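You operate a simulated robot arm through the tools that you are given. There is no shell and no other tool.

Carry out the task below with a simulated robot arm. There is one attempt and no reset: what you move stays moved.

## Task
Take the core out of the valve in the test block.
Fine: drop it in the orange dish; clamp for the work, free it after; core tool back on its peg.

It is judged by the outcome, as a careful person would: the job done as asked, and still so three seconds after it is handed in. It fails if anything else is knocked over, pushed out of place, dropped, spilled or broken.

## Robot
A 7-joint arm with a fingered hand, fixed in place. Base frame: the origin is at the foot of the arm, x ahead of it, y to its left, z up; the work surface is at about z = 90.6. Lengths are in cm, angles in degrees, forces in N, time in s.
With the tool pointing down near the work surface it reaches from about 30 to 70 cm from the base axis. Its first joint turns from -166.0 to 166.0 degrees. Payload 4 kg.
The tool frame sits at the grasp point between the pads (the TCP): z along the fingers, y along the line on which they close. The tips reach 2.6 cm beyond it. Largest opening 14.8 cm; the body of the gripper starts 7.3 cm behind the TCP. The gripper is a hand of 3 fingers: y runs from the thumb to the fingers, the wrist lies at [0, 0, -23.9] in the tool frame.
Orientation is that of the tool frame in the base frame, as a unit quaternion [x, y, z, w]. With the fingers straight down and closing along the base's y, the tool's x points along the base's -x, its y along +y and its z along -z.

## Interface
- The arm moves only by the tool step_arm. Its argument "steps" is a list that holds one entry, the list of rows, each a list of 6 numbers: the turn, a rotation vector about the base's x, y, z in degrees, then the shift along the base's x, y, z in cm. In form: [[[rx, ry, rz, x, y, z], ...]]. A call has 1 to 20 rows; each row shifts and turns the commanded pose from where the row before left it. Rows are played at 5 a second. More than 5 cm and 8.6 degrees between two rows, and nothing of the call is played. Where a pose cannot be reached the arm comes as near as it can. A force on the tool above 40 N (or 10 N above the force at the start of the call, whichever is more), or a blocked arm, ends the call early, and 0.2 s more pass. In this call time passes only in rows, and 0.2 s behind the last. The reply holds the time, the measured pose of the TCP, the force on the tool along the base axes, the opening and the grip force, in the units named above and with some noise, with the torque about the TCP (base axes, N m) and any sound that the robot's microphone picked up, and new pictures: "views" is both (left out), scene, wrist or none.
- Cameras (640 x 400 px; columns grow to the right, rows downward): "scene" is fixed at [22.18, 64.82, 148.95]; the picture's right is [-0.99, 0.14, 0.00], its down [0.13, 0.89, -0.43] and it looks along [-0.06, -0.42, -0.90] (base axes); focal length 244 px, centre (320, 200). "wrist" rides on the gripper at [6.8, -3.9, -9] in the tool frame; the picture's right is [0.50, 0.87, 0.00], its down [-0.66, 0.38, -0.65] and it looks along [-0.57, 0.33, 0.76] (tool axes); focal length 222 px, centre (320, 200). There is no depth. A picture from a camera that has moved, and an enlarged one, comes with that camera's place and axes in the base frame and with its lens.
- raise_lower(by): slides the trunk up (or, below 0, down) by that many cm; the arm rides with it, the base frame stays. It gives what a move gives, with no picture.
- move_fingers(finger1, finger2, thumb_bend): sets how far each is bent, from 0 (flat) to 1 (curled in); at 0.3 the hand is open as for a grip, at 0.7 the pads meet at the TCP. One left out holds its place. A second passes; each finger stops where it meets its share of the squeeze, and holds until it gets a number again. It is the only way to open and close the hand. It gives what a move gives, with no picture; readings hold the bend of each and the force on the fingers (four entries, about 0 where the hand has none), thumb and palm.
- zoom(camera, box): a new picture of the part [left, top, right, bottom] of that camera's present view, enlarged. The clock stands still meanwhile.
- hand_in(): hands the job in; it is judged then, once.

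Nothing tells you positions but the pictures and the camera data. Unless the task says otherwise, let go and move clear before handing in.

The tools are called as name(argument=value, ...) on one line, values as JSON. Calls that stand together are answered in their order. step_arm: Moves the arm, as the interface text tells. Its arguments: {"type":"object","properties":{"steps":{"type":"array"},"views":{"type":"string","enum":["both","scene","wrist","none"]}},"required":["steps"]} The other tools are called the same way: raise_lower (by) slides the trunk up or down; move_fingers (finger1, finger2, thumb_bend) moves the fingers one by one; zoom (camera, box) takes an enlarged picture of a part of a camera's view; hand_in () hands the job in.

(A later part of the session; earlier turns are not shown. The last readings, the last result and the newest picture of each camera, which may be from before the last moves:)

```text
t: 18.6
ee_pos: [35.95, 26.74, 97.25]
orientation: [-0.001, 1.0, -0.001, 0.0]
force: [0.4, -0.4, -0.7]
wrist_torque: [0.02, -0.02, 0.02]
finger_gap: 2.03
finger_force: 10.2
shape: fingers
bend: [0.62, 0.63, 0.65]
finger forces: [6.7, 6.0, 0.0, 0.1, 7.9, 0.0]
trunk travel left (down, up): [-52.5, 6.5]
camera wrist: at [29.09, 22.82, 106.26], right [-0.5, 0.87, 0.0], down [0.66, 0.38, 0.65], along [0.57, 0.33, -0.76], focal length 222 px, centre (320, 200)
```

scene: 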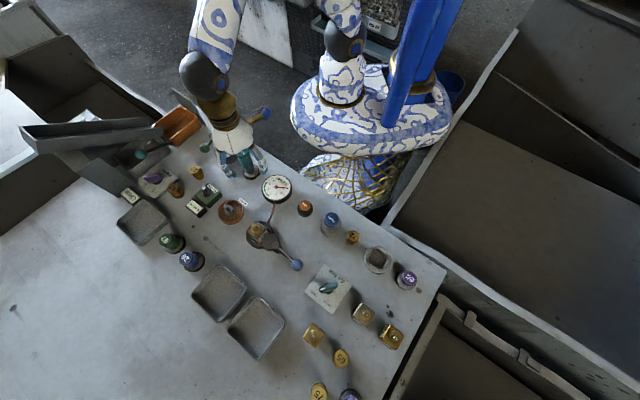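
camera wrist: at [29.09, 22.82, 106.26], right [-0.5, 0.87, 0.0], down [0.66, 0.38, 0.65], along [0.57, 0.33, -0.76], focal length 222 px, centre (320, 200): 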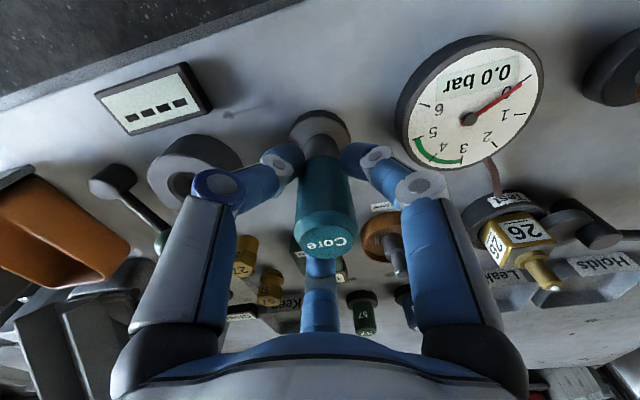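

Gripped. Lifting straight up slowly.

step_arm(steps=[[[0, 0, 0, 0, 0, 1], [0, 0, 0, 0, 0, 1.5], [0, 0, 0, 0, 0, 2], [0, 0, 0, 0, 0, 2.5]]], views="both")

zoom(camera="scene", box=[190, 90, 318, 190])

zoom(camera="wrist", box=[240, 80, 400, 260])

```text
t: 19.6
ee_pos: [35.94, 26.67, 104.3]
orientation: [0.0, 1.0, 0.0, 0.0]
force: [-0.1, 0.0, -0.6]
wrist_torque: [0.01, 0.02, 0.02]
finger_gap: 2.03
finger_force: 10.3
shape: fingers
bend: [0.62, 0.63, 0.65]
finger forces: [6.7, 6.0, 0.0, 0.0, 7.9, 0.0]
trunk travel left (down, up): [-52.5, 6.5]
camera wrist: at [29.17, 22.75, 113.38], right [-0.5, 0.87, 0.0], down [0.66, 0.38, 0.65], along [0.57, 0.33, -0.76], focal length 222 px, centre (320, 200)
```

scene: 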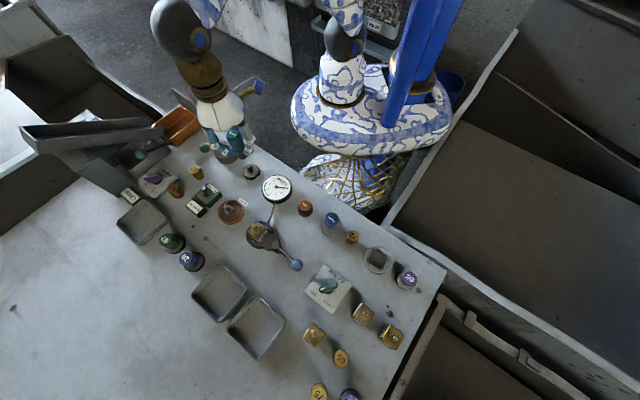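
wrist: 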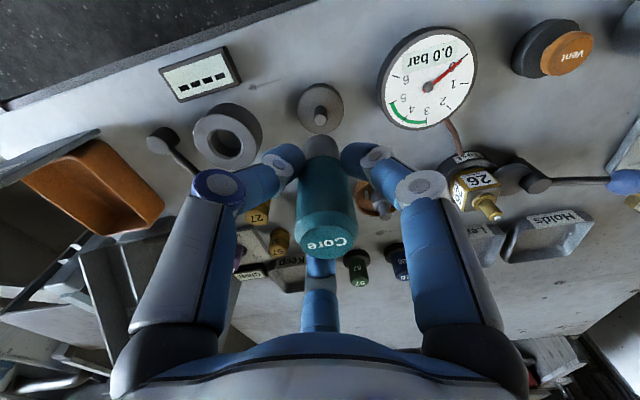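

```text
4.00 times, centred on (254, 140) of scene
camera zoom: at [22.18, 64.82, 148.95], right [-0.99, 0.14, 0.0], down [0.13, 0.89, -0.43], along [-0.06, -0.42, -0.9], focal length 978 px, centre (584, 440)
```

zoom: 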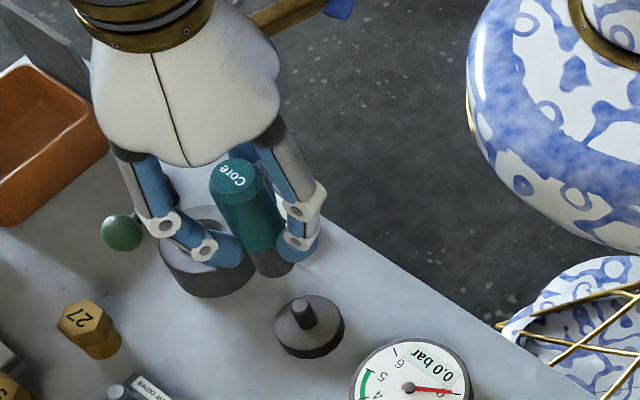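

```text
2.22 times, centred on (320, 170) of wrist
camera zoom: at [29.17, 22.75, 113.38], right [-0.5, 0.87, 0.0], down [0.66, 0.38, 0.65], along [0.57, 0.33, -0.76], focal length 494 px, centre (320, 267)
```

zoom: 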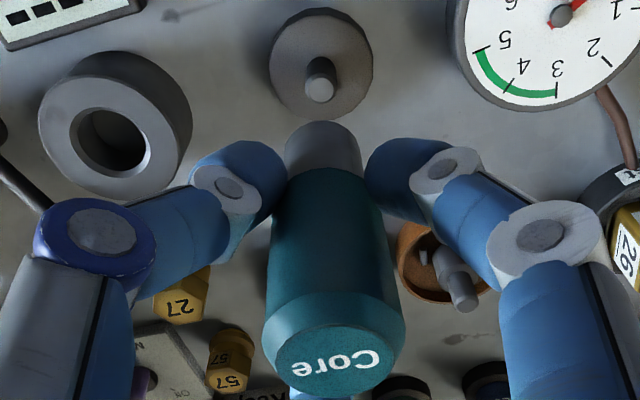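

The tool is out: a hollow grey shaft below the teal handle, and the peg is a flange with a small pin. I'll check how straight it sits in the hand before going to the valve.

zoom(camera="scene", box=[210, 120, 274, 160])

zoom(camera="scene", box=[220, 150, 284, 190])

zoom(camera="wrist", box=[270, 110, 370, 260])

```text
10.00 times, centred on (242, 140) of scene
camera zoom: at [22.18, 64.82, 148.95], right [-0.99, 0.14, 0.0], down [0.13, 0.89, -0.43], along [-0.06, -0.42, -0.9], focal length 2445 px, centre (1100, 800)
```

zoom: 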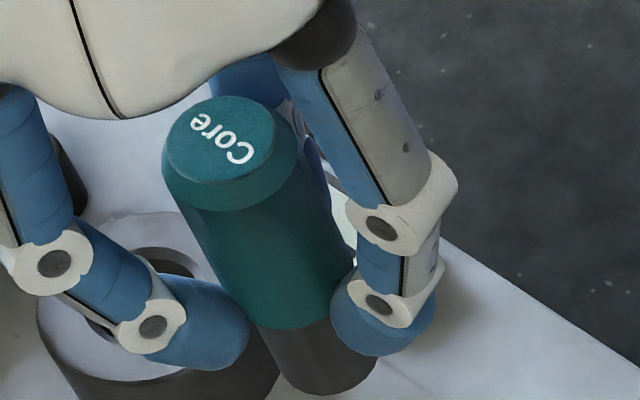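

```text
10.00 times, centred on (252, 170) of scene
camera zoom: at [22.18, 64.82, 148.95], right [-0.99, 0.14, 0.0], down [0.13, 0.89, -0.43], along [-0.06, -0.42, -0.9], focal length 2445 px, centre (1000, 500)
```

zoom: 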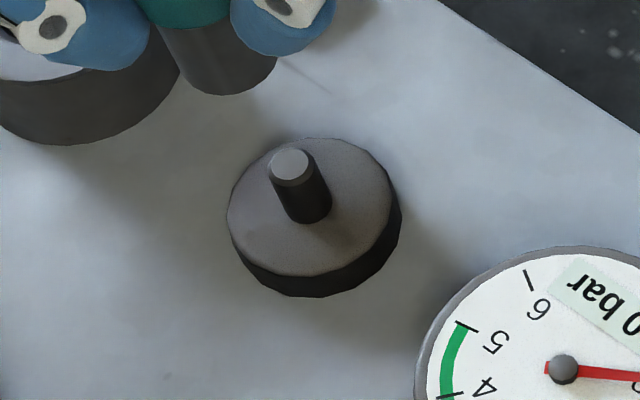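

```text
2.67 times, centred on (320, 185) of wrist
camera zoom: at [29.17, 22.75, 113.38], right [-0.5, 0.87, 0.0], down [0.66, 0.38, 0.65], along [0.57, 0.33, -0.76], focal length 592 px, centre (320, 240)
```

zoom: 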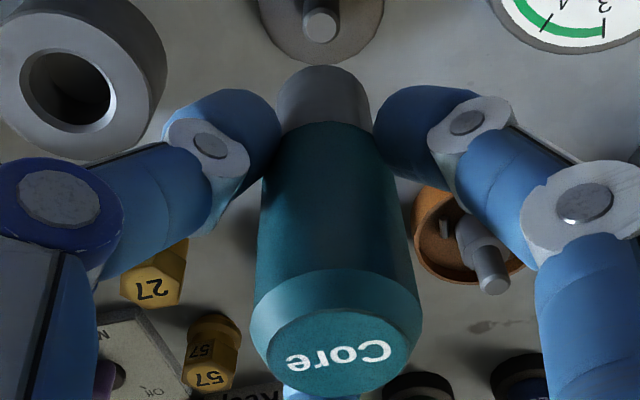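

The tool leans about 2° in the grip, so I'll counter-tilt the hand slightly. Then I'll lift and carry it over to the valve, winding the wrist back clockwise to gain room for unscrewing.

step_arm(steps=[[[1.9, -1.4, 0, 0, 0, 2.5], [0, 0, 0, 0, 0, 2.5], [0, 0, 0, 0, 0, 2.5], [0, 0, -8, -0.15, 1.54, 0], [0, 0, -8, -0.15, 1.54, 0], [0, 0, -8, -0.15, 1.54, 0], [0, 0, -8, -0.15, 1.54, 0], [0, 0, -8, -0.15, 1.54, 0], [0, 0, -8, -0.15, 1.54, 0], [0, 0, -8, -0.15, 1.54, 0], [0, 0, -8, -0.15, 1.54, 0], [0, 0, -8, -0.15, 1.54, 0], [0, 0, -8, -0.15, 1.54, 0], [0, 0, -8, -0.15, 1.54, 0], [0, 0, -8, -0.15, 1.54, 0]]], views="both")

```text
t: 22.8
ee_pos: [34.17, 45.03, 111.78]
orientation: [0.744, 0.668, 0.002, 0.021]
force: [0.7, 0.7, -0.5]
wrist_torque: [-0.04, -0.04, 0.0]
finger_gap: 2.06
finger_force: 10.8
shape: fingers
bend: [0.62, 0.63, 0.65]
finger forces: [6.6, 6.0, 0.1, 0.1, 7.8, 0.1]
trunk travel left (down, up): [-52.5, 6.5]
camera wrist: at [30.67, 52.49, 120.56], right [0.91, 0.41, 0.02], down [0.29, -0.67, 0.68], along [0.29, -0.62, -0.73], focal length 222 px, centre (320, 200)
```

scene: 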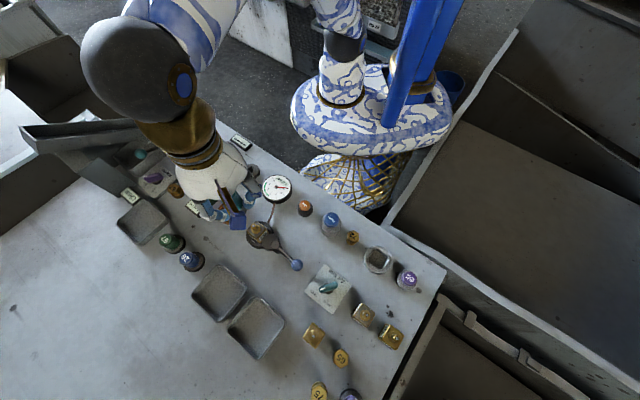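
wrist: 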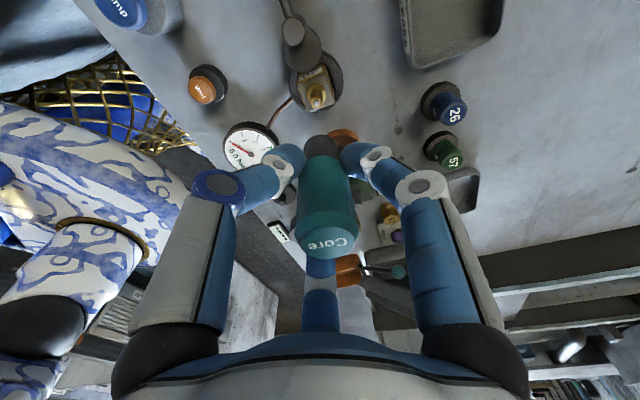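

The wrist turned fine and the tool hangs above the valve. I'll lower it to just above the stem and check the alignment.

step_arm(steps=[[[0, 0, 0, 0, 0, -2], [0, 0, 0, 0, 0, -2], [0, 0, 0, 0, 0, -1]]], views="both")

zoom(camera="wrist", box=[260, 60, 380, 260])

zoom(camera="scene", box=[200, 180, 296, 240])

```text
t: 23.6
ee_pos: [34.08, 45.03, 106.76]
orientation: [0.743, 0.669, 0.001, 0.021]
force: [-0.5, -0.5, -0.5]
wrist_torque: [0.01, -0.01, 0.01]
finger_gap: 2.04
finger_force: 10.7
shape: fingers
bend: [0.62, 0.63, 0.65]
finger forces: [6.6, 6.1, 0.1, 0.0, 7.8, 0.1]
trunk travel left (down, up): [-52.5, 6.5]
camera wrist: at [30.6, 52.52, 115.56], right [0.91, 0.41, 0.02], down [0.29, -0.67, 0.68], along [0.29, -0.62, -0.73], focal length 222 px, centre (320, 200)
```

scene: 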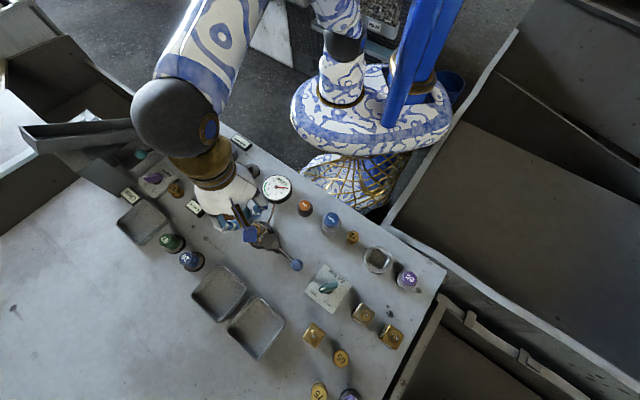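
wrist: 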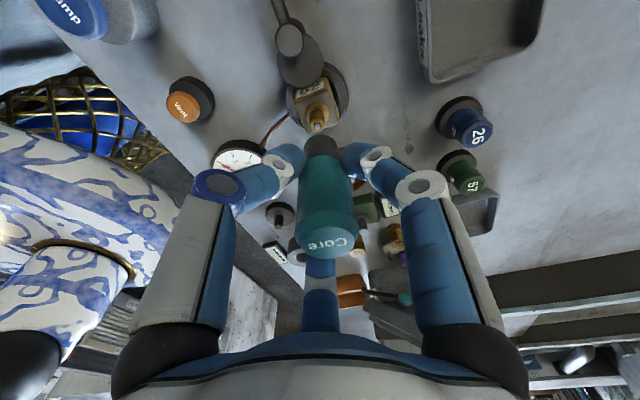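

```text
2.00 times, centred on (320, 160) of wrist
camera zoom: at [30.6, 52.52, 115.56], right [0.91, 0.41, 0.02], down [0.29, -0.67, 0.68], along [0.29, -0.62, -0.73], focal length 444 px, centre (320, 280)
```

zoom: 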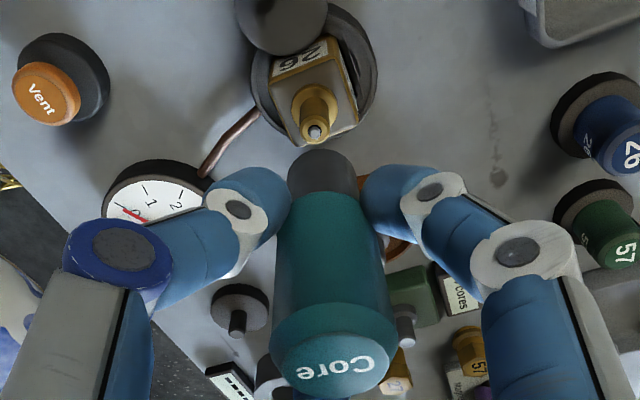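

```text
6.67 times, centred on (248, 210) of scene
camera zoom: at [22.18, 64.82, 148.95], right [-0.99, 0.14, 0.0], down [0.13, 0.89, -0.43], along [-0.06, -0.42, -0.9], focal length 1630 px, centre (800, 133)
```

zoom: 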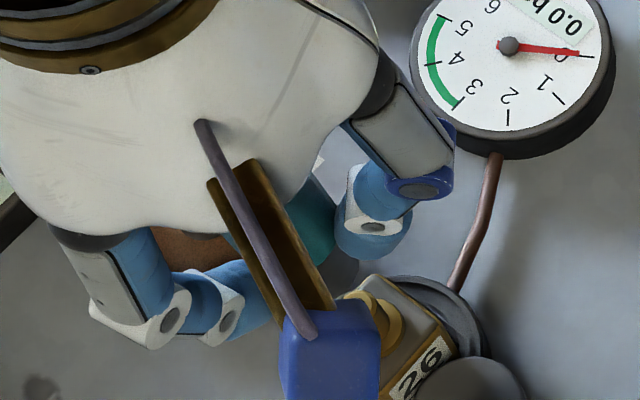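

zoom(camera="scene", box=[236, 205, 276, 230])

zoom(camera="wrist", box=[295, 95, 343, 155])

```text
16.00 times, centred on (256, 218) of scene
camera zoom: at [22.18, 64.82, 148.95], right [-0.99, 0.14, 0.0], down [0.13, 0.89, -0.43], along [-0.06, -0.42, -0.9], focal length 3912 px, centre (1344, -80)
```

zoom: 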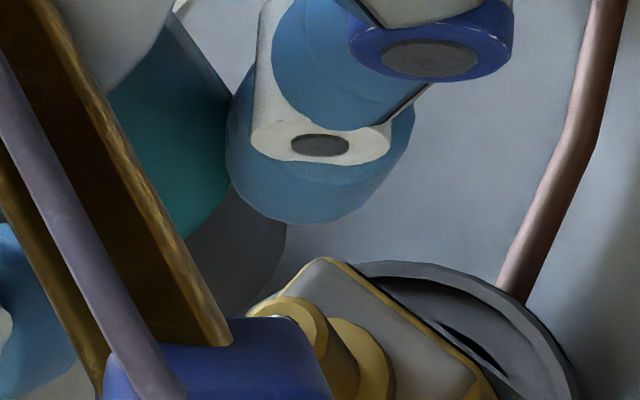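

```text
6.67 times, centred on (319, 125) of wrist
camera zoom: at [30.6, 52.52, 115.56], right [0.91, 0.41, 0.02], down [0.29, -0.67, 0.68], along [0.29, -0.62, -0.73], focal length 1481 px, centre (327, 700)
```

zoom: 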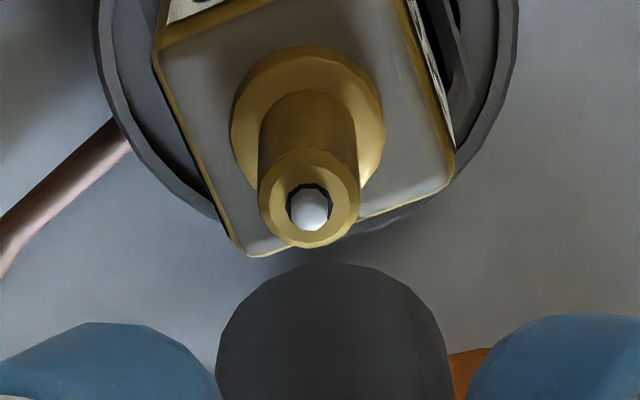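

In the wrist view the shaft is about 0.4 cm too far along +x and 0.3 cm short in y of the stem. I'll correct that and come down to just above the stem tip.

step_arm(steps=[[[0, 0, 0, -0.41, 0.3, 0], [0, 0, 0, 0, 0, -1], [0, 0, 0, 0, 0, -0.8]]], views="none")

zoom(camera="wrist", box=[295, 95, 343, 155])

zoom(camera="scene", box=[236, 205, 276, 230])

```text
t: 24.4
ee_pos: [33.6, 45.32, 105.0]
orientation: [0.743, 0.669, 0.002, 0.02]
force: [0.0, -0.1, -0.7]
wrist_torque: [-0.01, 0.01, -0.01]
finger_gap: 2.04
finger_force: 10.3
shape: fingers
bend: [0.62, 0.63, 0.65]
finger forces: [6.6, 6.1, 0.0, 0.0, 7.9, 0.0]
trunk travel left (down, up): [-52.5, 6.5]
```

```text
6.67 times, centred on (319, 125) of wrist
camera zoom: at [30.13, 52.81, 113.72], right [0.91, 0.41, 0.02], down [0.29, -0.67, 0.68], along [0.29, -0.62, -0.73], focal length 1481 px, centre (327, 700)
```

zoom: 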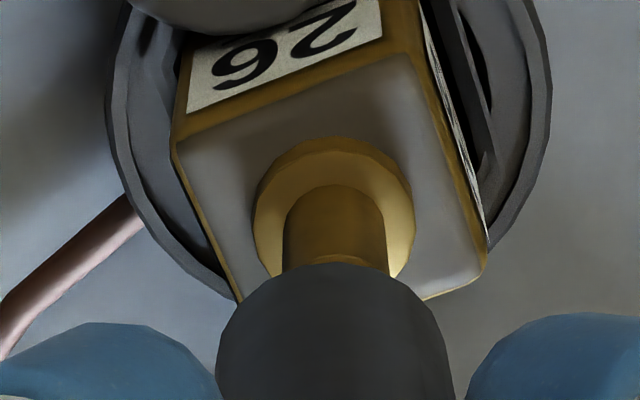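

```text
16.00 times, centred on (256, 218) of scene
camera zoom: at [22.18, 64.82, 148.95], right [-0.99, 0.14, 0.0], down [0.13, 0.89, -0.43], along [-0.06, -0.42, -0.9], focal length 3912 px, centre (1344, -80)
```

zoom: 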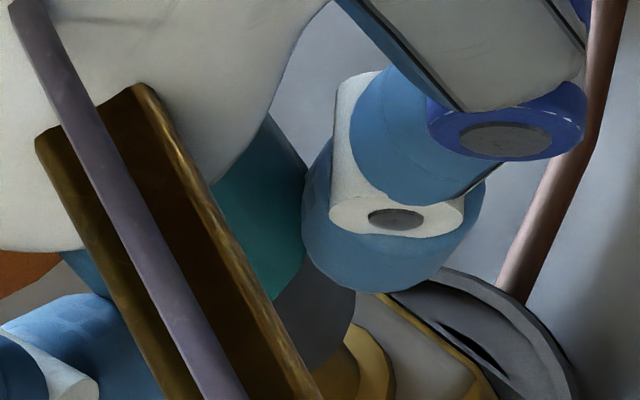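

Now nearly coaxial. A last small correction, then down onto the stem in small steps with an eye on the force.

step_arm(steps=[[[0, 0, 0, 0.05, 0.02, 0], [0, 0, 0, 0, 0, -0.4], [0, 0, 0, 0, 0, -0.4], [0, 0, 0, 0, 0, -0.3]]], views="none")

step_arm(steps=[[[0, 0, 0, 0, 0, -0.3], [0, 0, 0, 0, 0, -0.2]]], views="wrist")

zoom(camera="wrist", box=[295, 95, 343, 155])

```text
t: 25.4
ee_pos: [33.72, 45.62, 103.87]
orientation: [0.743, 0.669, 0.003, 0.02]
force: [0.6, -0.4, -1.3]
wrist_torque: [-0.02, -0.01, -0.03]
finger_gap: 2.04
finger_force: 10.8
shape: fingers
bend: [0.62, 0.63, 0.65]
finger forces: [6.6, 6.2, 0.0, 0.1, 7.8, 0.1]
trunk travel left (down, up): [-52.5, 6.5]
```

```text
t: 26.0
ee_pos: [33.75, 45.44, 103.42]
orientation: [0.743, 0.669, 0.002, 0.02]
force: [-0.4, 0.6, -0.5]
wrist_torque: [-0.01, 0.02, -0.02]
finger_gap: 2.0
finger_force: 10.2
shape: fingers
bend: [0.62, 0.63, 0.65]
finger forces: [6.5, 6.2, 0.1, 0.0, 7.7, 0.1]
trunk travel left (down, up): [-52.5, 6.5]
camera wrist: at [30.21, 52.81, 112.08], right [0.91, 0.41, 0.02], down [0.29, -0.67, 0.68], along [0.29, -0.62, -0.73], focal length 222 px, centre (320, 200)
```

wrist: 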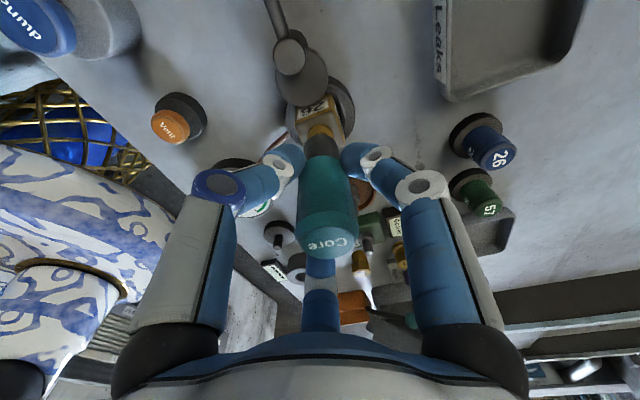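

```text
6.67 times, centred on (319, 125) of wrist
camera zoom: at [30.21, 52.81, 112.08], right [0.91, 0.41, 0.02], down [0.29, -0.67, 0.68], along [0.29, -0.62, -0.73], focal length 1481 px, centre (327, 700)
```

zoom: 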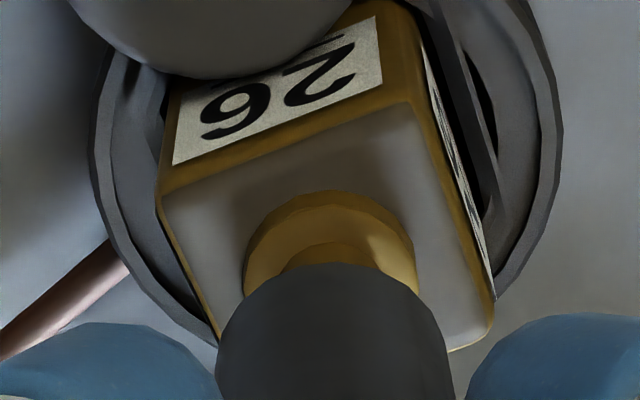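

The tool is sliding over the stem with no resistance. Going on down gently until it seats.

step_arm(steps=[[[0, 0, 0, 0, 0, -0.3], [0, 0, 0, 0, 0, -0.3]]], views="none")

step_arm(steps=[[[0, 0, 0, 0, 0, -0.2], [0, 0, 0, 0, 0, -0.2]]], views="wrist")

zoom(camera="wrist", box=[295, 95, 343, 155])

```text
t: 26.6
ee_pos: [33.52, 45.39, 102.68]
orientation: [0.743, 0.669, 0.002, 0.02]
force: [-0.1, 0.1, -0.8]
wrist_torque: [-0.01, -0.01, 0.02]
finger_gap: 2.06
finger_force: 10.5
shape: fingers
bend: [0.62, 0.63, 0.65]
finger forces: [6.5, 6.2, 0.0, 0.0, 7.7, 0.0]
trunk travel left (down, up): [-52.5, 6.5]
```

```text
t: 27.2
ee_pos: [33.57, 45.41, 102.39]
orientation: [0.743, 0.669, 0.002, 0.02]
force: [0.1, -0.2, -0.6]
wrist_torque: [0.0, 0.01, 0.01]
finger_gap: 2.05
finger_force: 10.1
shape: fingers
bend: [0.62, 0.63, 0.65]
finger forces: [6.6, 6.2, 0.0, 0.0, 7.6, 0.1]
trunk travel left (down, up): [-52.5, 6.5]
camera wrist: at [30.18, 52.88, 111.11], right [0.91, 0.41, 0.02], down [0.29, -0.67, 0.68], along [0.29, -0.62, -0.73], focal length 222 px, centre (320, 200)
```

wrist: 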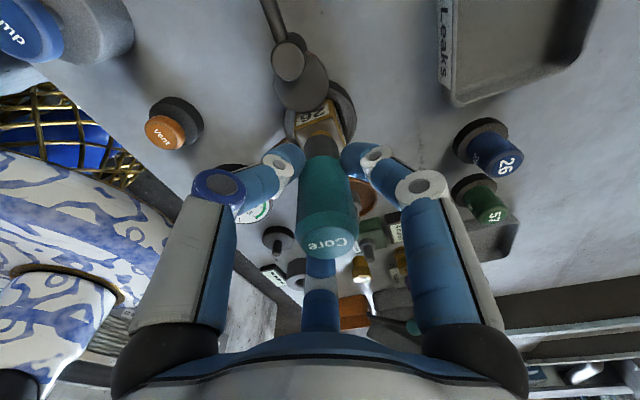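

```text
6.67 times, centred on (319, 125) of wrist
camera zoom: at [30.18, 52.88, 111.11], right [0.91, 0.41, 0.02], down [0.29, -0.67, 0.68], along [0.29, -0.62, -0.73], focal length 1481 px, centre (327, 700)
```

zoom: 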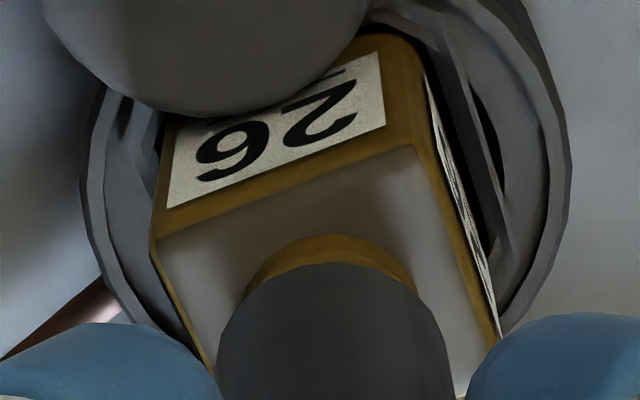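

step_arm(steps=[[[0, 0, 0, 0, 0, -0.15], [0, 0, 0, 0, 0, -0.15]]], views="none")

step_arm(steps=[[[0, 0, 0, 0, 0, -0.15], [0, 0, 0, 0, 0, -0.15]]], views="none")

zoom(camera="wrist", box=[295, 95, 343, 155])

```text
t: 27.8
ee_pos: [33.51, 45.52, 101.98]
orientation: [0.743, 0.669, 0.002, 0.02]
force: [-0.1, 0.2, -1.7]
wrist_torque: [0.02, -0.04, 0.0]
finger_gap: 2.02
finger_force: 9.8
shape: fingers
bend: [0.62, 0.63, 0.65]
finger forces: [6.6, 6.2, 0.0, 0.0, 7.7, 0.1]
trunk travel left (down, up): [-52.5, 6.5]
```

```text
t: 28.4
ee_pos: [33.79, 45.47, 101.7]
orientation: [0.743, 0.669, 0.002, 0.021]
force: [-0.3, 0.2, -0.9]
wrist_torque: [0.04, 0.01, -0.01]
finger_gap: 2.0
finger_force: 10.1
shape: fingers
bend: [0.62, 0.63, 0.65]
finger forces: [6.6, 6.3, 0.1, 0.1, 7.7, 0.0]
trunk travel left (down, up): [-52.5, 6.5]
```

```text
6.67 times, centred on (319, 125) of wrist
camera zoom: at [30.23, 52.82, 110.52], right [0.91, 0.41, 0.02], down [0.29, -0.67, 0.68], along [0.29, -0.62, -0.73], focal length 1481 px, centre (327, 700)
```

zoom: 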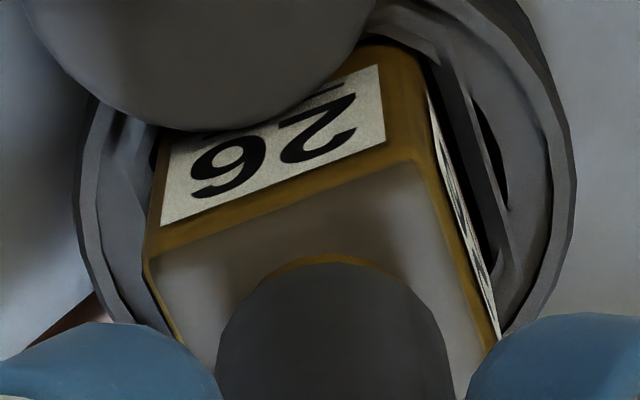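

step_arm(steps=[[[0, 0, 0, 0, 0, -0.15], [0, 0, 0, 0, 0, -0.1]]], views="none")

step_arm(steps=[[[0, 0, 0, 0, 0, -0.1], [0, 0, 0, 0, 0, -0.1]]], views="none")

zoom(camera="wrist", box=[295, 95, 343, 155])

```text
t: 29.0
ee_pos: [33.54, 45.4, 101.63]
orientation: [0.743, 0.669, 0.002, 0.021]
force: [0.3, 0.4, -1.3]
wrist_torque: [0.0, 0.0, -0.01]
finger_gap: 2.05
finger_force: 10.6
shape: fingers
bend: [0.62, 0.63, 0.65]
finger forces: [6.6, 6.3, 0.1, 0.1, 7.7, 0.0]
trunk travel left (down, up): [-52.5, 6.5]
```

```text
t: 29.6
ee_pos: [33.69, 45.43, 101.34]
orientation: [0.743, 0.669, 0.003, 0.02]
force: [-0.8, -1.2, 2.5]
wrist_torque: [-0.04, 0.01, 0.0]
finger_gap: 2.04
finger_force: 10.6
shape: fingers
bend: [0.62, 0.63, 0.65]
finger forces: [6.6, 6.6, 0.0, 0.1, 8.1, 0.0]
trunk travel left (down, up): [-52.5, 6.5]
```

```text
6.67 times, centred on (319, 125) of wrist
camera zoom: at [30.19, 52.84, 110.17], right [0.91, 0.41, 0.02], down [0.29, -0.67, 0.68], along [0.29, -0.62, -0.73], focal length 1481 px, centre (327, 700)
```

zoom: 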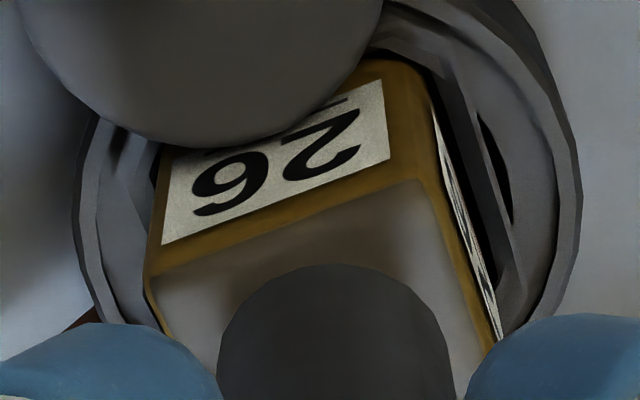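

The tool has now seated (about 3 N). I'll press a touch more and start turning counter-clockwise, watching the torque.

step_arm(steps=[[[0, 0, 0, 0, 0, -0.1], [0, 0, 4, 0, 0, 0], [0, 0, 6, 0, 0, 0], [0, 0, 8, 0, 0, 0]]], views="wrist")

```text
t: 30.6
ee_pos: [33.83, 45.37, 101.32]
orientation: [0.628, 0.778, 0.007, 0.02]
force: [-0.1, 1.1, 7.2]
wrist_torque: [0.0, -0.04, -0.01]
finger_gap: 2.02
finger_force: 11.2
shape: fingers
bend: [0.63, 0.63, 0.66]
finger forces: [6.8, 7.1, 0.0, 0.1, 8.1, 0.0]
trunk travel left (down, up): [-52.5, 6.5]
camera wrist: at [28.09, 51.36, 110.04], right [0.74, 0.67, 0.02], down [0.48, -0.55, 0.68], along [0.47, -0.5, -0.73], focal length 222 px, centre (320, 200)
```

wrist: 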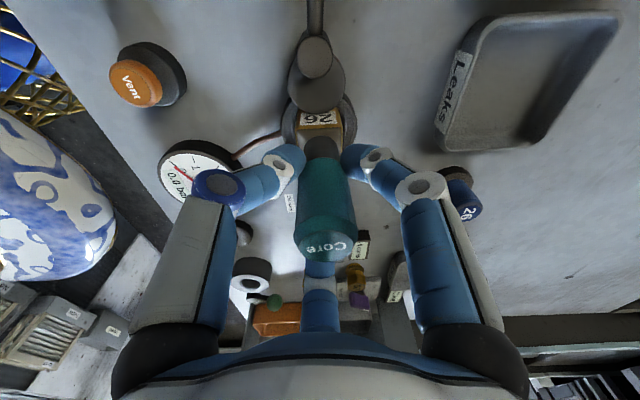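

The tool turns with the hand and the valve stays put. I'll continue counter-clockwise, keeping the tool axis on the stem.

step_arm(steps=[[[0, 0, 8, 0.004, -0.028, 0], [0, 0, 8, 0.008, -0.027, 0], [0, 0, 8, 0.012, -0.026, 0], [0, 0, 8, 0.016, -0.024, 0], [0, 0, 8, 0.018, -0.022, 0]]], views="wrist")

```text
t: 31.8
ee_pos: [33.79, 45.23, 101.34]
orientation: [0.324, 0.946, 0.011, 0.017]
force: [0.3, -0.5, 8.3]
wrist_torque: [-0.03, -0.04, 0.0]
finger_gap: 2.0
finger_force: 10.6
shape: fingers
bend: [0.63, 0.63, 0.66]
finger forces: [6.2, 7.4, 0.0, 0.0, 7.7, 0.0]
trunk travel left (down, up): [-52.5, 6.5]
camera wrist: at [25.66, 46.25, 110.01], right [0.14, 0.99, 0.02], down [0.72, -0.11, 0.68], along [0.68, -0.08, -0.73], focal length 222 px, centre (320, 200)
```

wrist: 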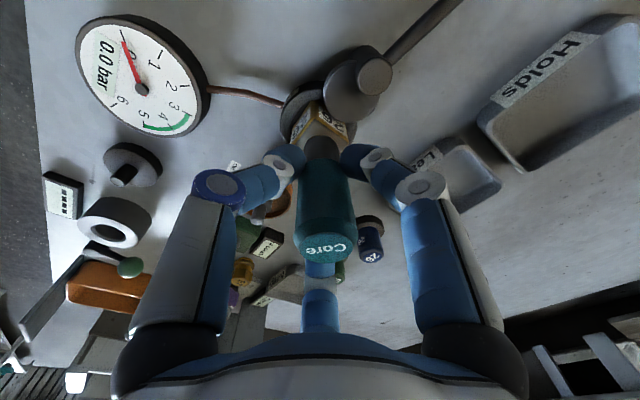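

step_arm(steps=[[[0, 0, 8, 0.022, -0.019, 0], [0, 0, 8, 0.023, -0.017, 0], [0, 0, 8, 0.024, -0.014, 0], [0, 0, 8, 0.026, -0.01, 0], [0, 0, 8, 0.027, -0.004, 0], [0, 0, 8, 0.028, 0, 0], [0, 0, 8, 0.028, 0.002, 0], [0, 0, 8, 0.028, 0.005, 0], [0, 0, 8, 0.028, 0.008, 0], [0, 0, 8, 0.027, 0.01, 0]]], views="both")

zoom(camera="wrist", box=[270, 80, 370, 160])

zoom(camera="scene", box=[210, 175, 306, 235])

```text
t: 34.0
ee_pos: [33.96, 45.33, 101.27]
orientation: [-0.359, 0.933, 0.02, 0.005]
force: [-0.3, 0.4, 4.2]
wrist_torque: [0.0, 0.05, -0.03]
finger_gap: 2.0
finger_force: 10.5
shape: fingers
bend: [0.63, 0.63, 0.66]
finger forces: [7.0, 7.0, 0.0, 0.1, 7.6, 0.0]
trunk travel left (down, up): [-52.5, 6.5]
camera wrist: at [31.63, 37.51, 110.02], right [-0.95, 0.31, 0.02], down [0.23, 0.69, 0.68], along [0.2, 0.65, -0.73], focal length 222 px, centre (320, 200)
```

scene: 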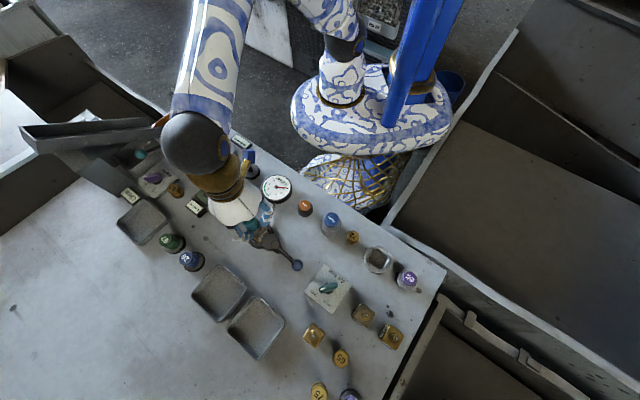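
wrist: 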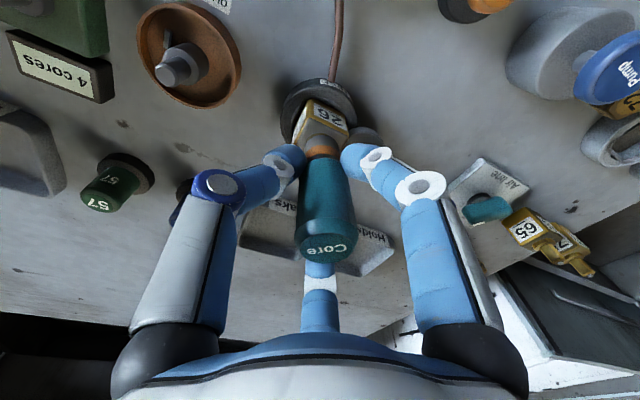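

```text
5.00 times, centred on (320, 120) of wrist
camera zoom: at [31.63, 37.51, 110.02], right [-0.95, 0.31, 0.02], down [0.23, 0.69, 0.68], along [0.2, 0.65, -0.73], focal length 1111 px, centre (320, 600)
```

zoom: 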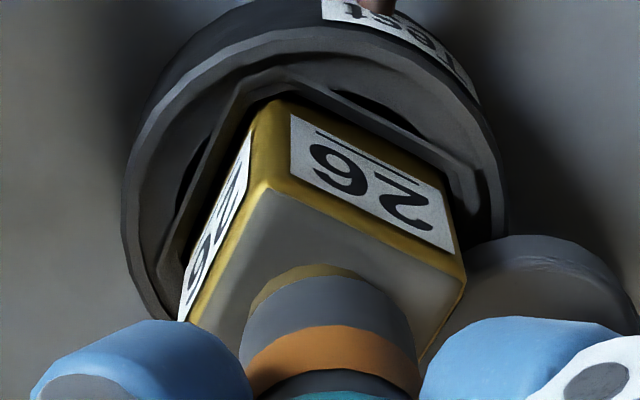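

```text
6.67 times, centred on (258, 205) of scene
camera zoom: at [22.18, 64.82, 148.95], right [-0.99, 0.14, 0.0], down [0.13, 0.89, -0.43], along [-0.06, -0.42, -0.9], focal length 1630 px, centre (733, 167)
```

zoom: 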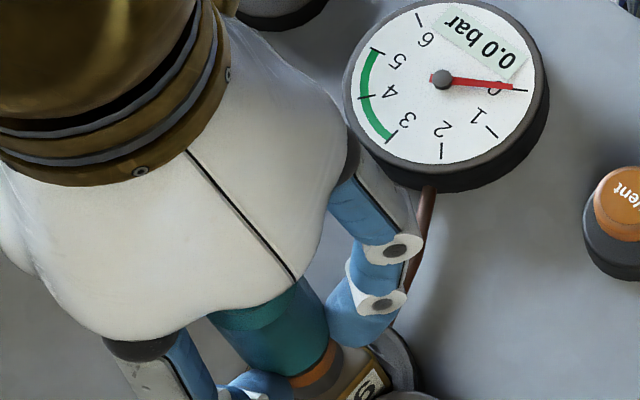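

An orange ring has appeared on the tool's shaft, which wasn't there before — probably showing that it has gripped or freed the core. I'll turn further and see whether anything changes.

step_arm(steps=[[[0, 0, 8, 0.024, 0.014, 0], [0, 0, 8, 0.022, 0.018, 0], [0, 0, 8, 0.019, 0.021, 0], [0, 0, 8, 0.016, 0.023, 0], [0, 0, 8, 0.014, 0.025, 0], [0, 0, 8, 0.012, 0.026, 0]]], views="both")

zoom(camera="wrist", box=[270, 80, 370, 160])

```text
t: 35.4
ee_pos: [34.01, 45.34, 101.29]
orientation: [0.708, -0.706, -0.021, 0.003]
force: [0.3, 0.6, 2.3]
wrist_torque: [0.03, 0.01, -0.03]
finger_gap: 2.01
finger_force: 10.6
shape: fingers
bend: [0.63, 0.63, 0.66]
finger forces: [6.5, 7.1, 0.0, 0.0, 7.8, 0.0]
trunk travel left (down, up): [-52.5, 6.5]
camera wrist: at [38.27, 38.48, 110.02], right [-0.86, -0.5, 0.02], down [-0.36, 0.64, 0.68], along [-0.35, 0.58, -0.73], focal length 222 px, centre (320, 200)
```

scene: 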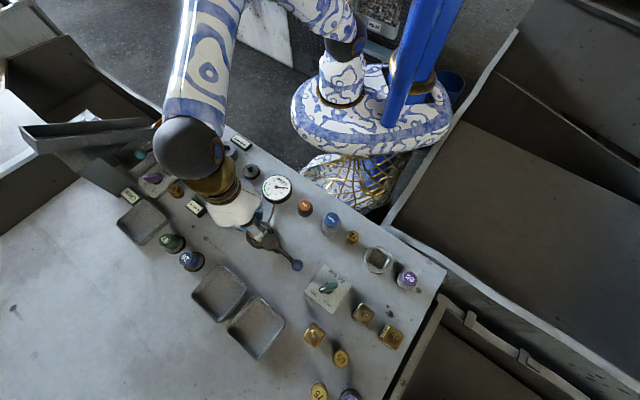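
wrist: 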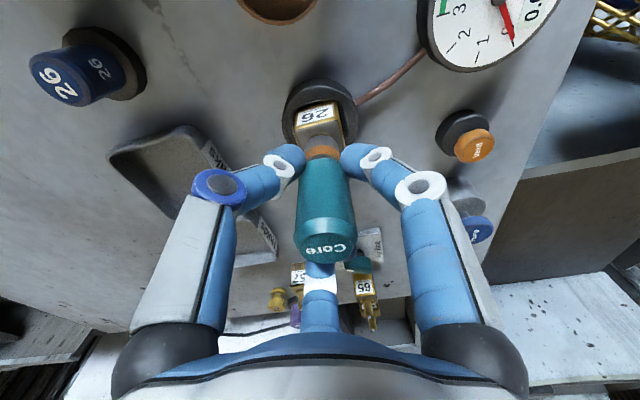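

```text
5.00 times, centred on (320, 120) of wrist
camera zoom: at [38.27, 38.48, 110.02], right [-0.86, -0.5, 0.02], down [-0.36, 0.64, 0.68], along [-0.35, 0.58, -0.73], focal length 1111 px, centre (320, 600)
```

zoom: 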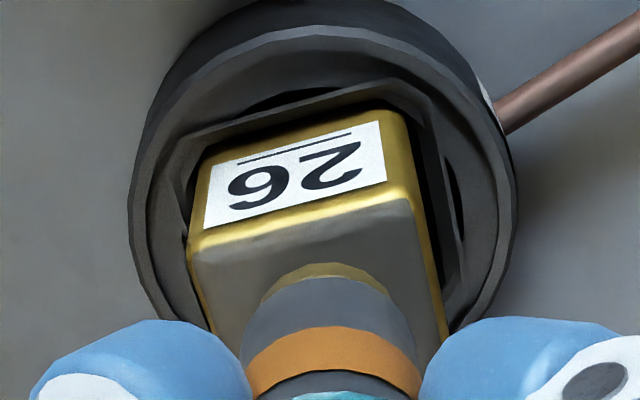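

step_arm(steps=[[[0, 0, 8, 0.008, 0.027, 0], [0, 0, 8, 0.004, 0.028, 0], [0, 0, 8, 0, 0.028, 0], [0, 0, 8, -0.004, 0.028, 0], [0, 0, 8, -0.008, 0.027, 0]]], views="none")

zoom(camera="wrist", box=[270, 80, 370, 160])

zoom(camera="scene", box=[210, 185, 306, 245])

```text
t: 36.6
ee_pos: [34.13, 45.39, 101.17]
orientation: [0.907, -0.422, -0.018, 0.009]
force: [-0.4, 0.6, 3.4]
wrist_torque: [0.02, 0.01, 0.0]
finger_gap: 1.97
finger_force: 11.0
shape: fingers
bend: [0.63, 0.63, 0.66]
finger forces: [6.1, 6.9, 0.1, 0.0, 7.7, 0.1]
trunk travel left (down, up): [-52.5, 6.5]
```

```text
5.00 times, centred on (320, 120) of wrist
camera zoom: at [41.79, 42.91, 110.01], right [-0.34, -0.94, 0.02], down [-0.68, 0.26, 0.68], along [-0.65, 0.22, -0.73], focal length 1111 px, centre (320, 600)
```

zoom: 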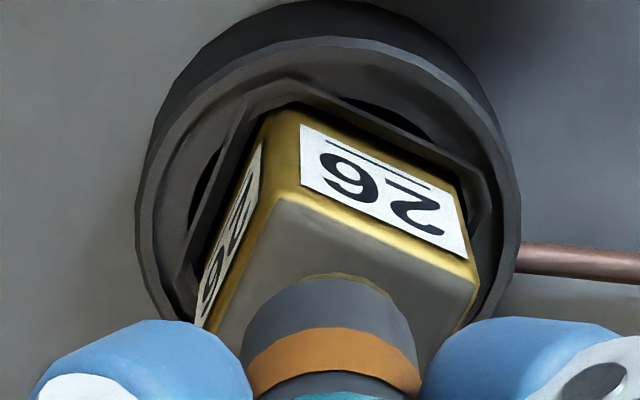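

```text
6.67 times, centred on (258, 215) of scene
camera zoom: at [22.18, 64.82, 148.95], right [-0.99, 0.14, 0.0], down [0.13, 0.89, -0.43], along [-0.06, -0.42, -0.9], focal length 1630 px, centre (733, 100)
```

zoom: 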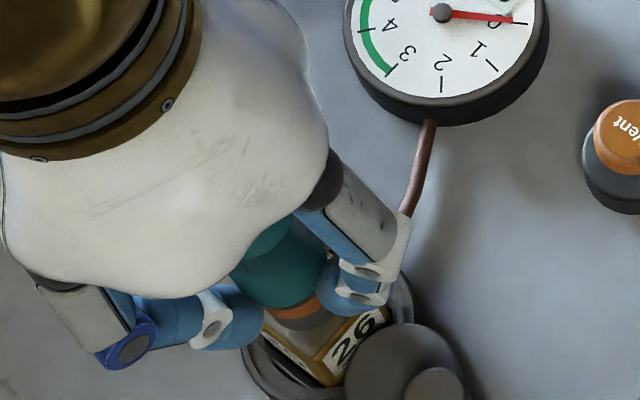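

Total turn so far is about 226° counter-clockwise. I'll try a gentle lift to see whether the core comes free.

step_arm(steps=[[[0, 0, 0, 0, 0, 0.2], [0, 0, 0, 0, 0, 0.2]]], views="none")

zoom(camera="wrist", box=[270, 80, 370, 160])

```text
t: 37.2
ee_pos: [34.12, 45.56, 101.59]
orientation: [0.906, -0.422, -0.018, 0.009]
force: [-0.2, 0.1, -0.8]
wrist_torque: [0.01, -0.01, -0.02]
finger_gap: 2.01
finger_force: 11.0
shape: fingers
bend: [0.62, 0.63, 0.66]
finger forces: [6.9, 6.5, 0.0, 0.1, 8.0, 0.0]
trunk travel left (down, up): [-52.5, 6.5]
```

```text
5.00 times, centred on (320, 120) of wrist
camera zoom: at [41.77, 42.95, 110.38], right [-0.34, -0.94, 0.02], down [-0.68, 0.26, 0.68], along [-0.65, 0.22, -0.73], focal length 1111 px, centre (320, 600)
```

zoom: 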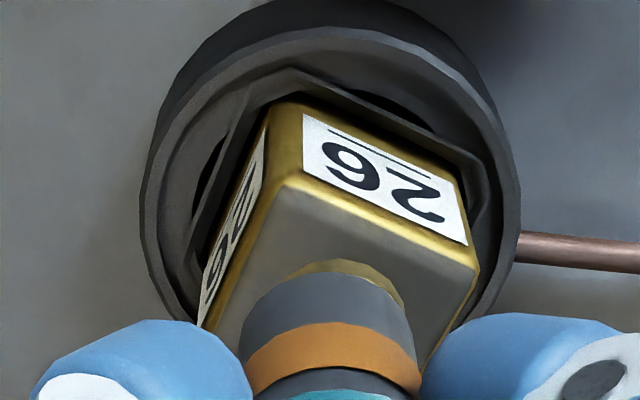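

Lifts freely. Lifting clear of the stem to look at the valve.

step_arm(steps=[[[0, 0, 0, 0, 0, 0.5], [0, 0, 0, 0, 0, 0.7], [0, 0, 0, 0, 0, 0.8], [0, 0, 0, 0, 0, 1], [0, 0, 0, 0, 0, 1], [0, 0, 0, 0, 0, 1.5]]], views="both")

zoom(camera="wrist", box=[270, 80, 370, 160])

zoom(camera="scene", box=[210, 185, 306, 245])

```text
t: 38.6
ee_pos: [34.12, 45.55, 107.27]
orientation: [0.906, -0.423, -0.018, 0.009]
force: [-0.4, 1.6, -1.5]
wrist_torque: [-0.03, 0.0, -0.02]
finger_gap: 1.97
finger_force: 10.9
shape: fingers
bend: [0.62, 0.63, 0.66]
finger forces: [6.9, 6.6, 0.0, 0.1, 7.9, 0.1]
trunk travel left (down, up): [-52.5, 6.5]
camera wrist: at [41.82, 42.93, 115.98], right [-0.34, -0.94, 0.02], down [-0.68, 0.26, 0.68], along [-0.65, 0.22, -0.73], focal length 222 px, centre (320, 200)
```

scene: 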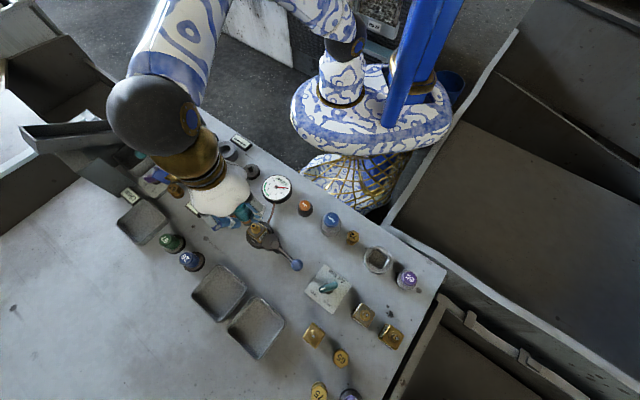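
wrist: 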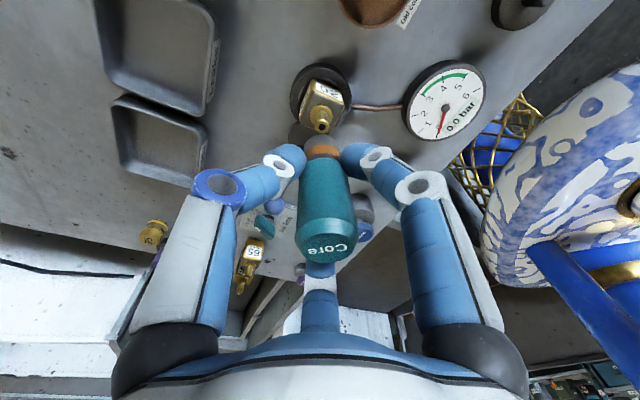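

```text
5.00 times, centred on (320, 120) of wrist
camera zoom: at [41.82, 42.93, 115.98], right [-0.34, -0.94, 0.02], down [-0.68, 0.26, 0.68], along [-0.65, 0.22, -0.73], focal length 1111 px, centre (320, 600)
```

zoom: 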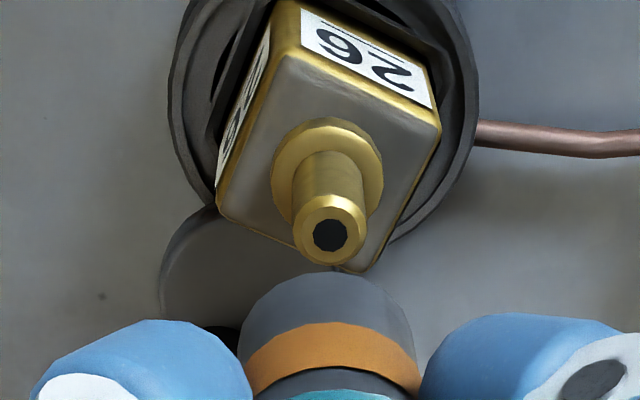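

```text
6.67 times, centred on (258, 215) of scene
camera zoom: at [22.18, 64.82, 148.95], right [-0.99, 0.14, 0.0], down [0.13, 0.89, -0.43], along [-0.06, -0.42, -0.9], focal length 1630 px, centre (733, 100)
```

zoom: 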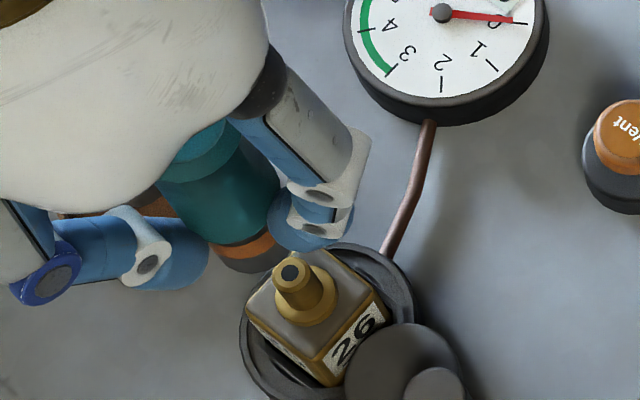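

The valve's stem now shows an empty dark hole, so the core is out and held in the tool (orange ring). Next I'll carry it over the "Old cores" orange dish and line it up with the post in its middle.

step_arm(steps=[[[0, 0, 0, 0, 0, 2.5], [0, 0, -8.6, 0.461, -0.49, 0], [0, 0, -8.6, 0.461, -0.49, 0], [0, 0, -8.6, 0.461, -0.49, 0], [0, 0, -8.6, 0.461, -0.49, 0], [0, 0, -8.6, 0.461, -0.49, 0], [0, 0, -8.6, 0.461, -0.49, 0], [0, 0, -8.6, 0.461, -0.49, 0], [0, 0, -8.6, 0.461, -0.49, 0], [0, 0, -8.6, 0.461, -0.49, 0], [0, 0, -8.6, 0.461, -0.49, 0], [0, 0, -8.6, 0.461, -0.49, 0], [0, 0, -8.6, 0.461, -0.49, 0], [0, 0, -8.6, 0.461, -0.49, 0], [0, 0, -8.6, 0.461, -0.49, 0], [0, 0, -8.6, 0.461, -0.49, 0]]], views="both")

zoom(camera="scene", box=[180, 160, 276, 220])

zoom(camera="wrist", box=[270, 80, 370, 160])

```text
t: 42.0
ee_pos: [41.03, 38.11, 109.69]
orientation: [-0.008, 1.0, 0.017, 0.012]
force: [-0.1, -0.1, -0.8]
wrist_torque: [-0.02, -0.03, 0.02]
finger_gap: 1.99
finger_force: 10.4
shape: fingers
bend: [0.62, 0.63, 0.66]
finger forces: [6.8, 6.5, 0.0, 0.0, 7.8, 0.0]
trunk travel left (down, up): [-52.5, 6.5]
camera wrist: at [34.11, 33.85, 118.43], right [-0.51, 0.86, 0.02], down [0.63, 0.37, 0.68], along [0.58, 0.36, -0.73], focal length 222 px, centre (320, 200)
```

scene: 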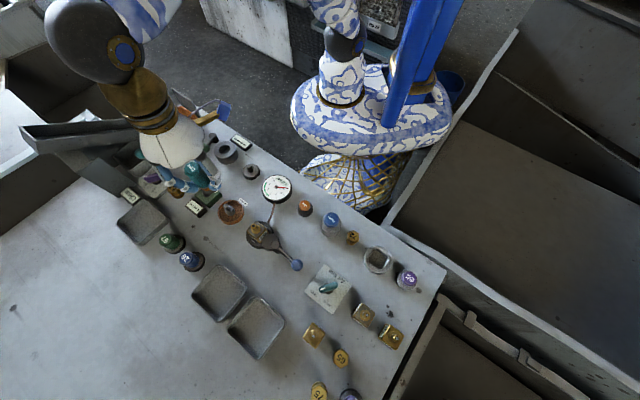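
wrist: 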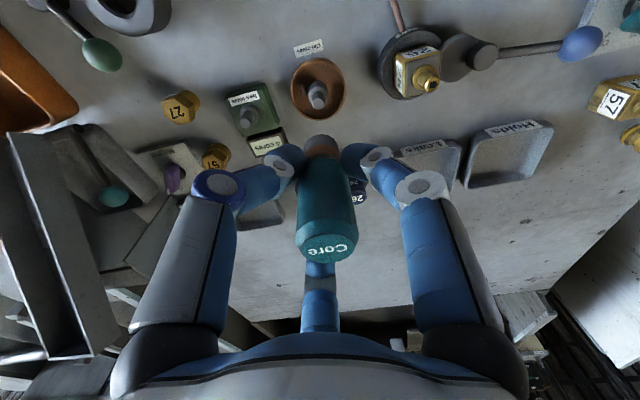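

```text
6.67 times, centred on (228, 190) of scene
camera zoom: at [22.18, 64.82, 148.95], right [-0.99, 0.14, 0.0], down [0.13, 0.89, -0.43], along [-0.06, -0.42, -0.9], focal length 1630 px, centre (933, 267)
```

zoom: 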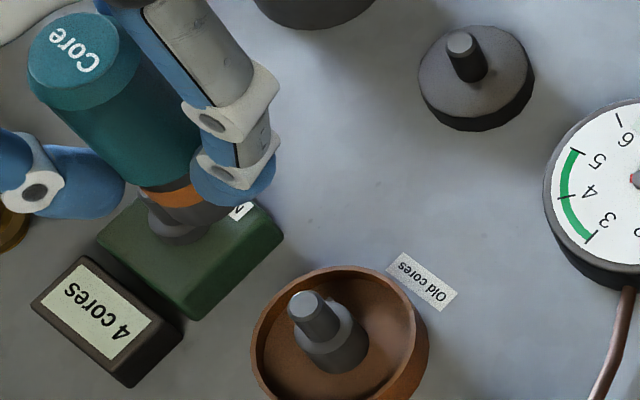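

```text
5.00 times, centred on (320, 120) of wrist
camera zoom: at [34.11, 33.85, 118.43], right [-0.51, 0.86, 0.02], down [0.63, 0.37, 0.68], along [0.58, 0.36, -0.73], focal length 1111 px, centre (320, 600)
```

zoom: 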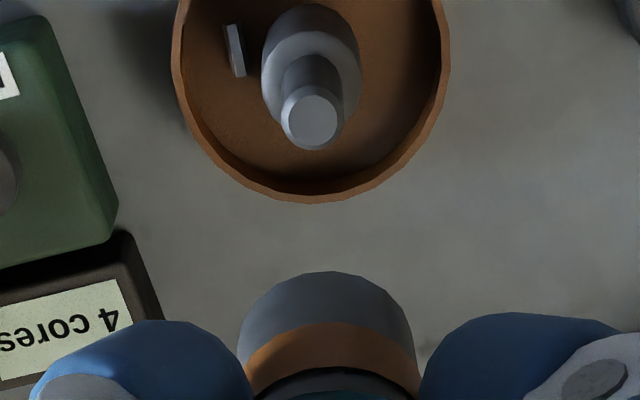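

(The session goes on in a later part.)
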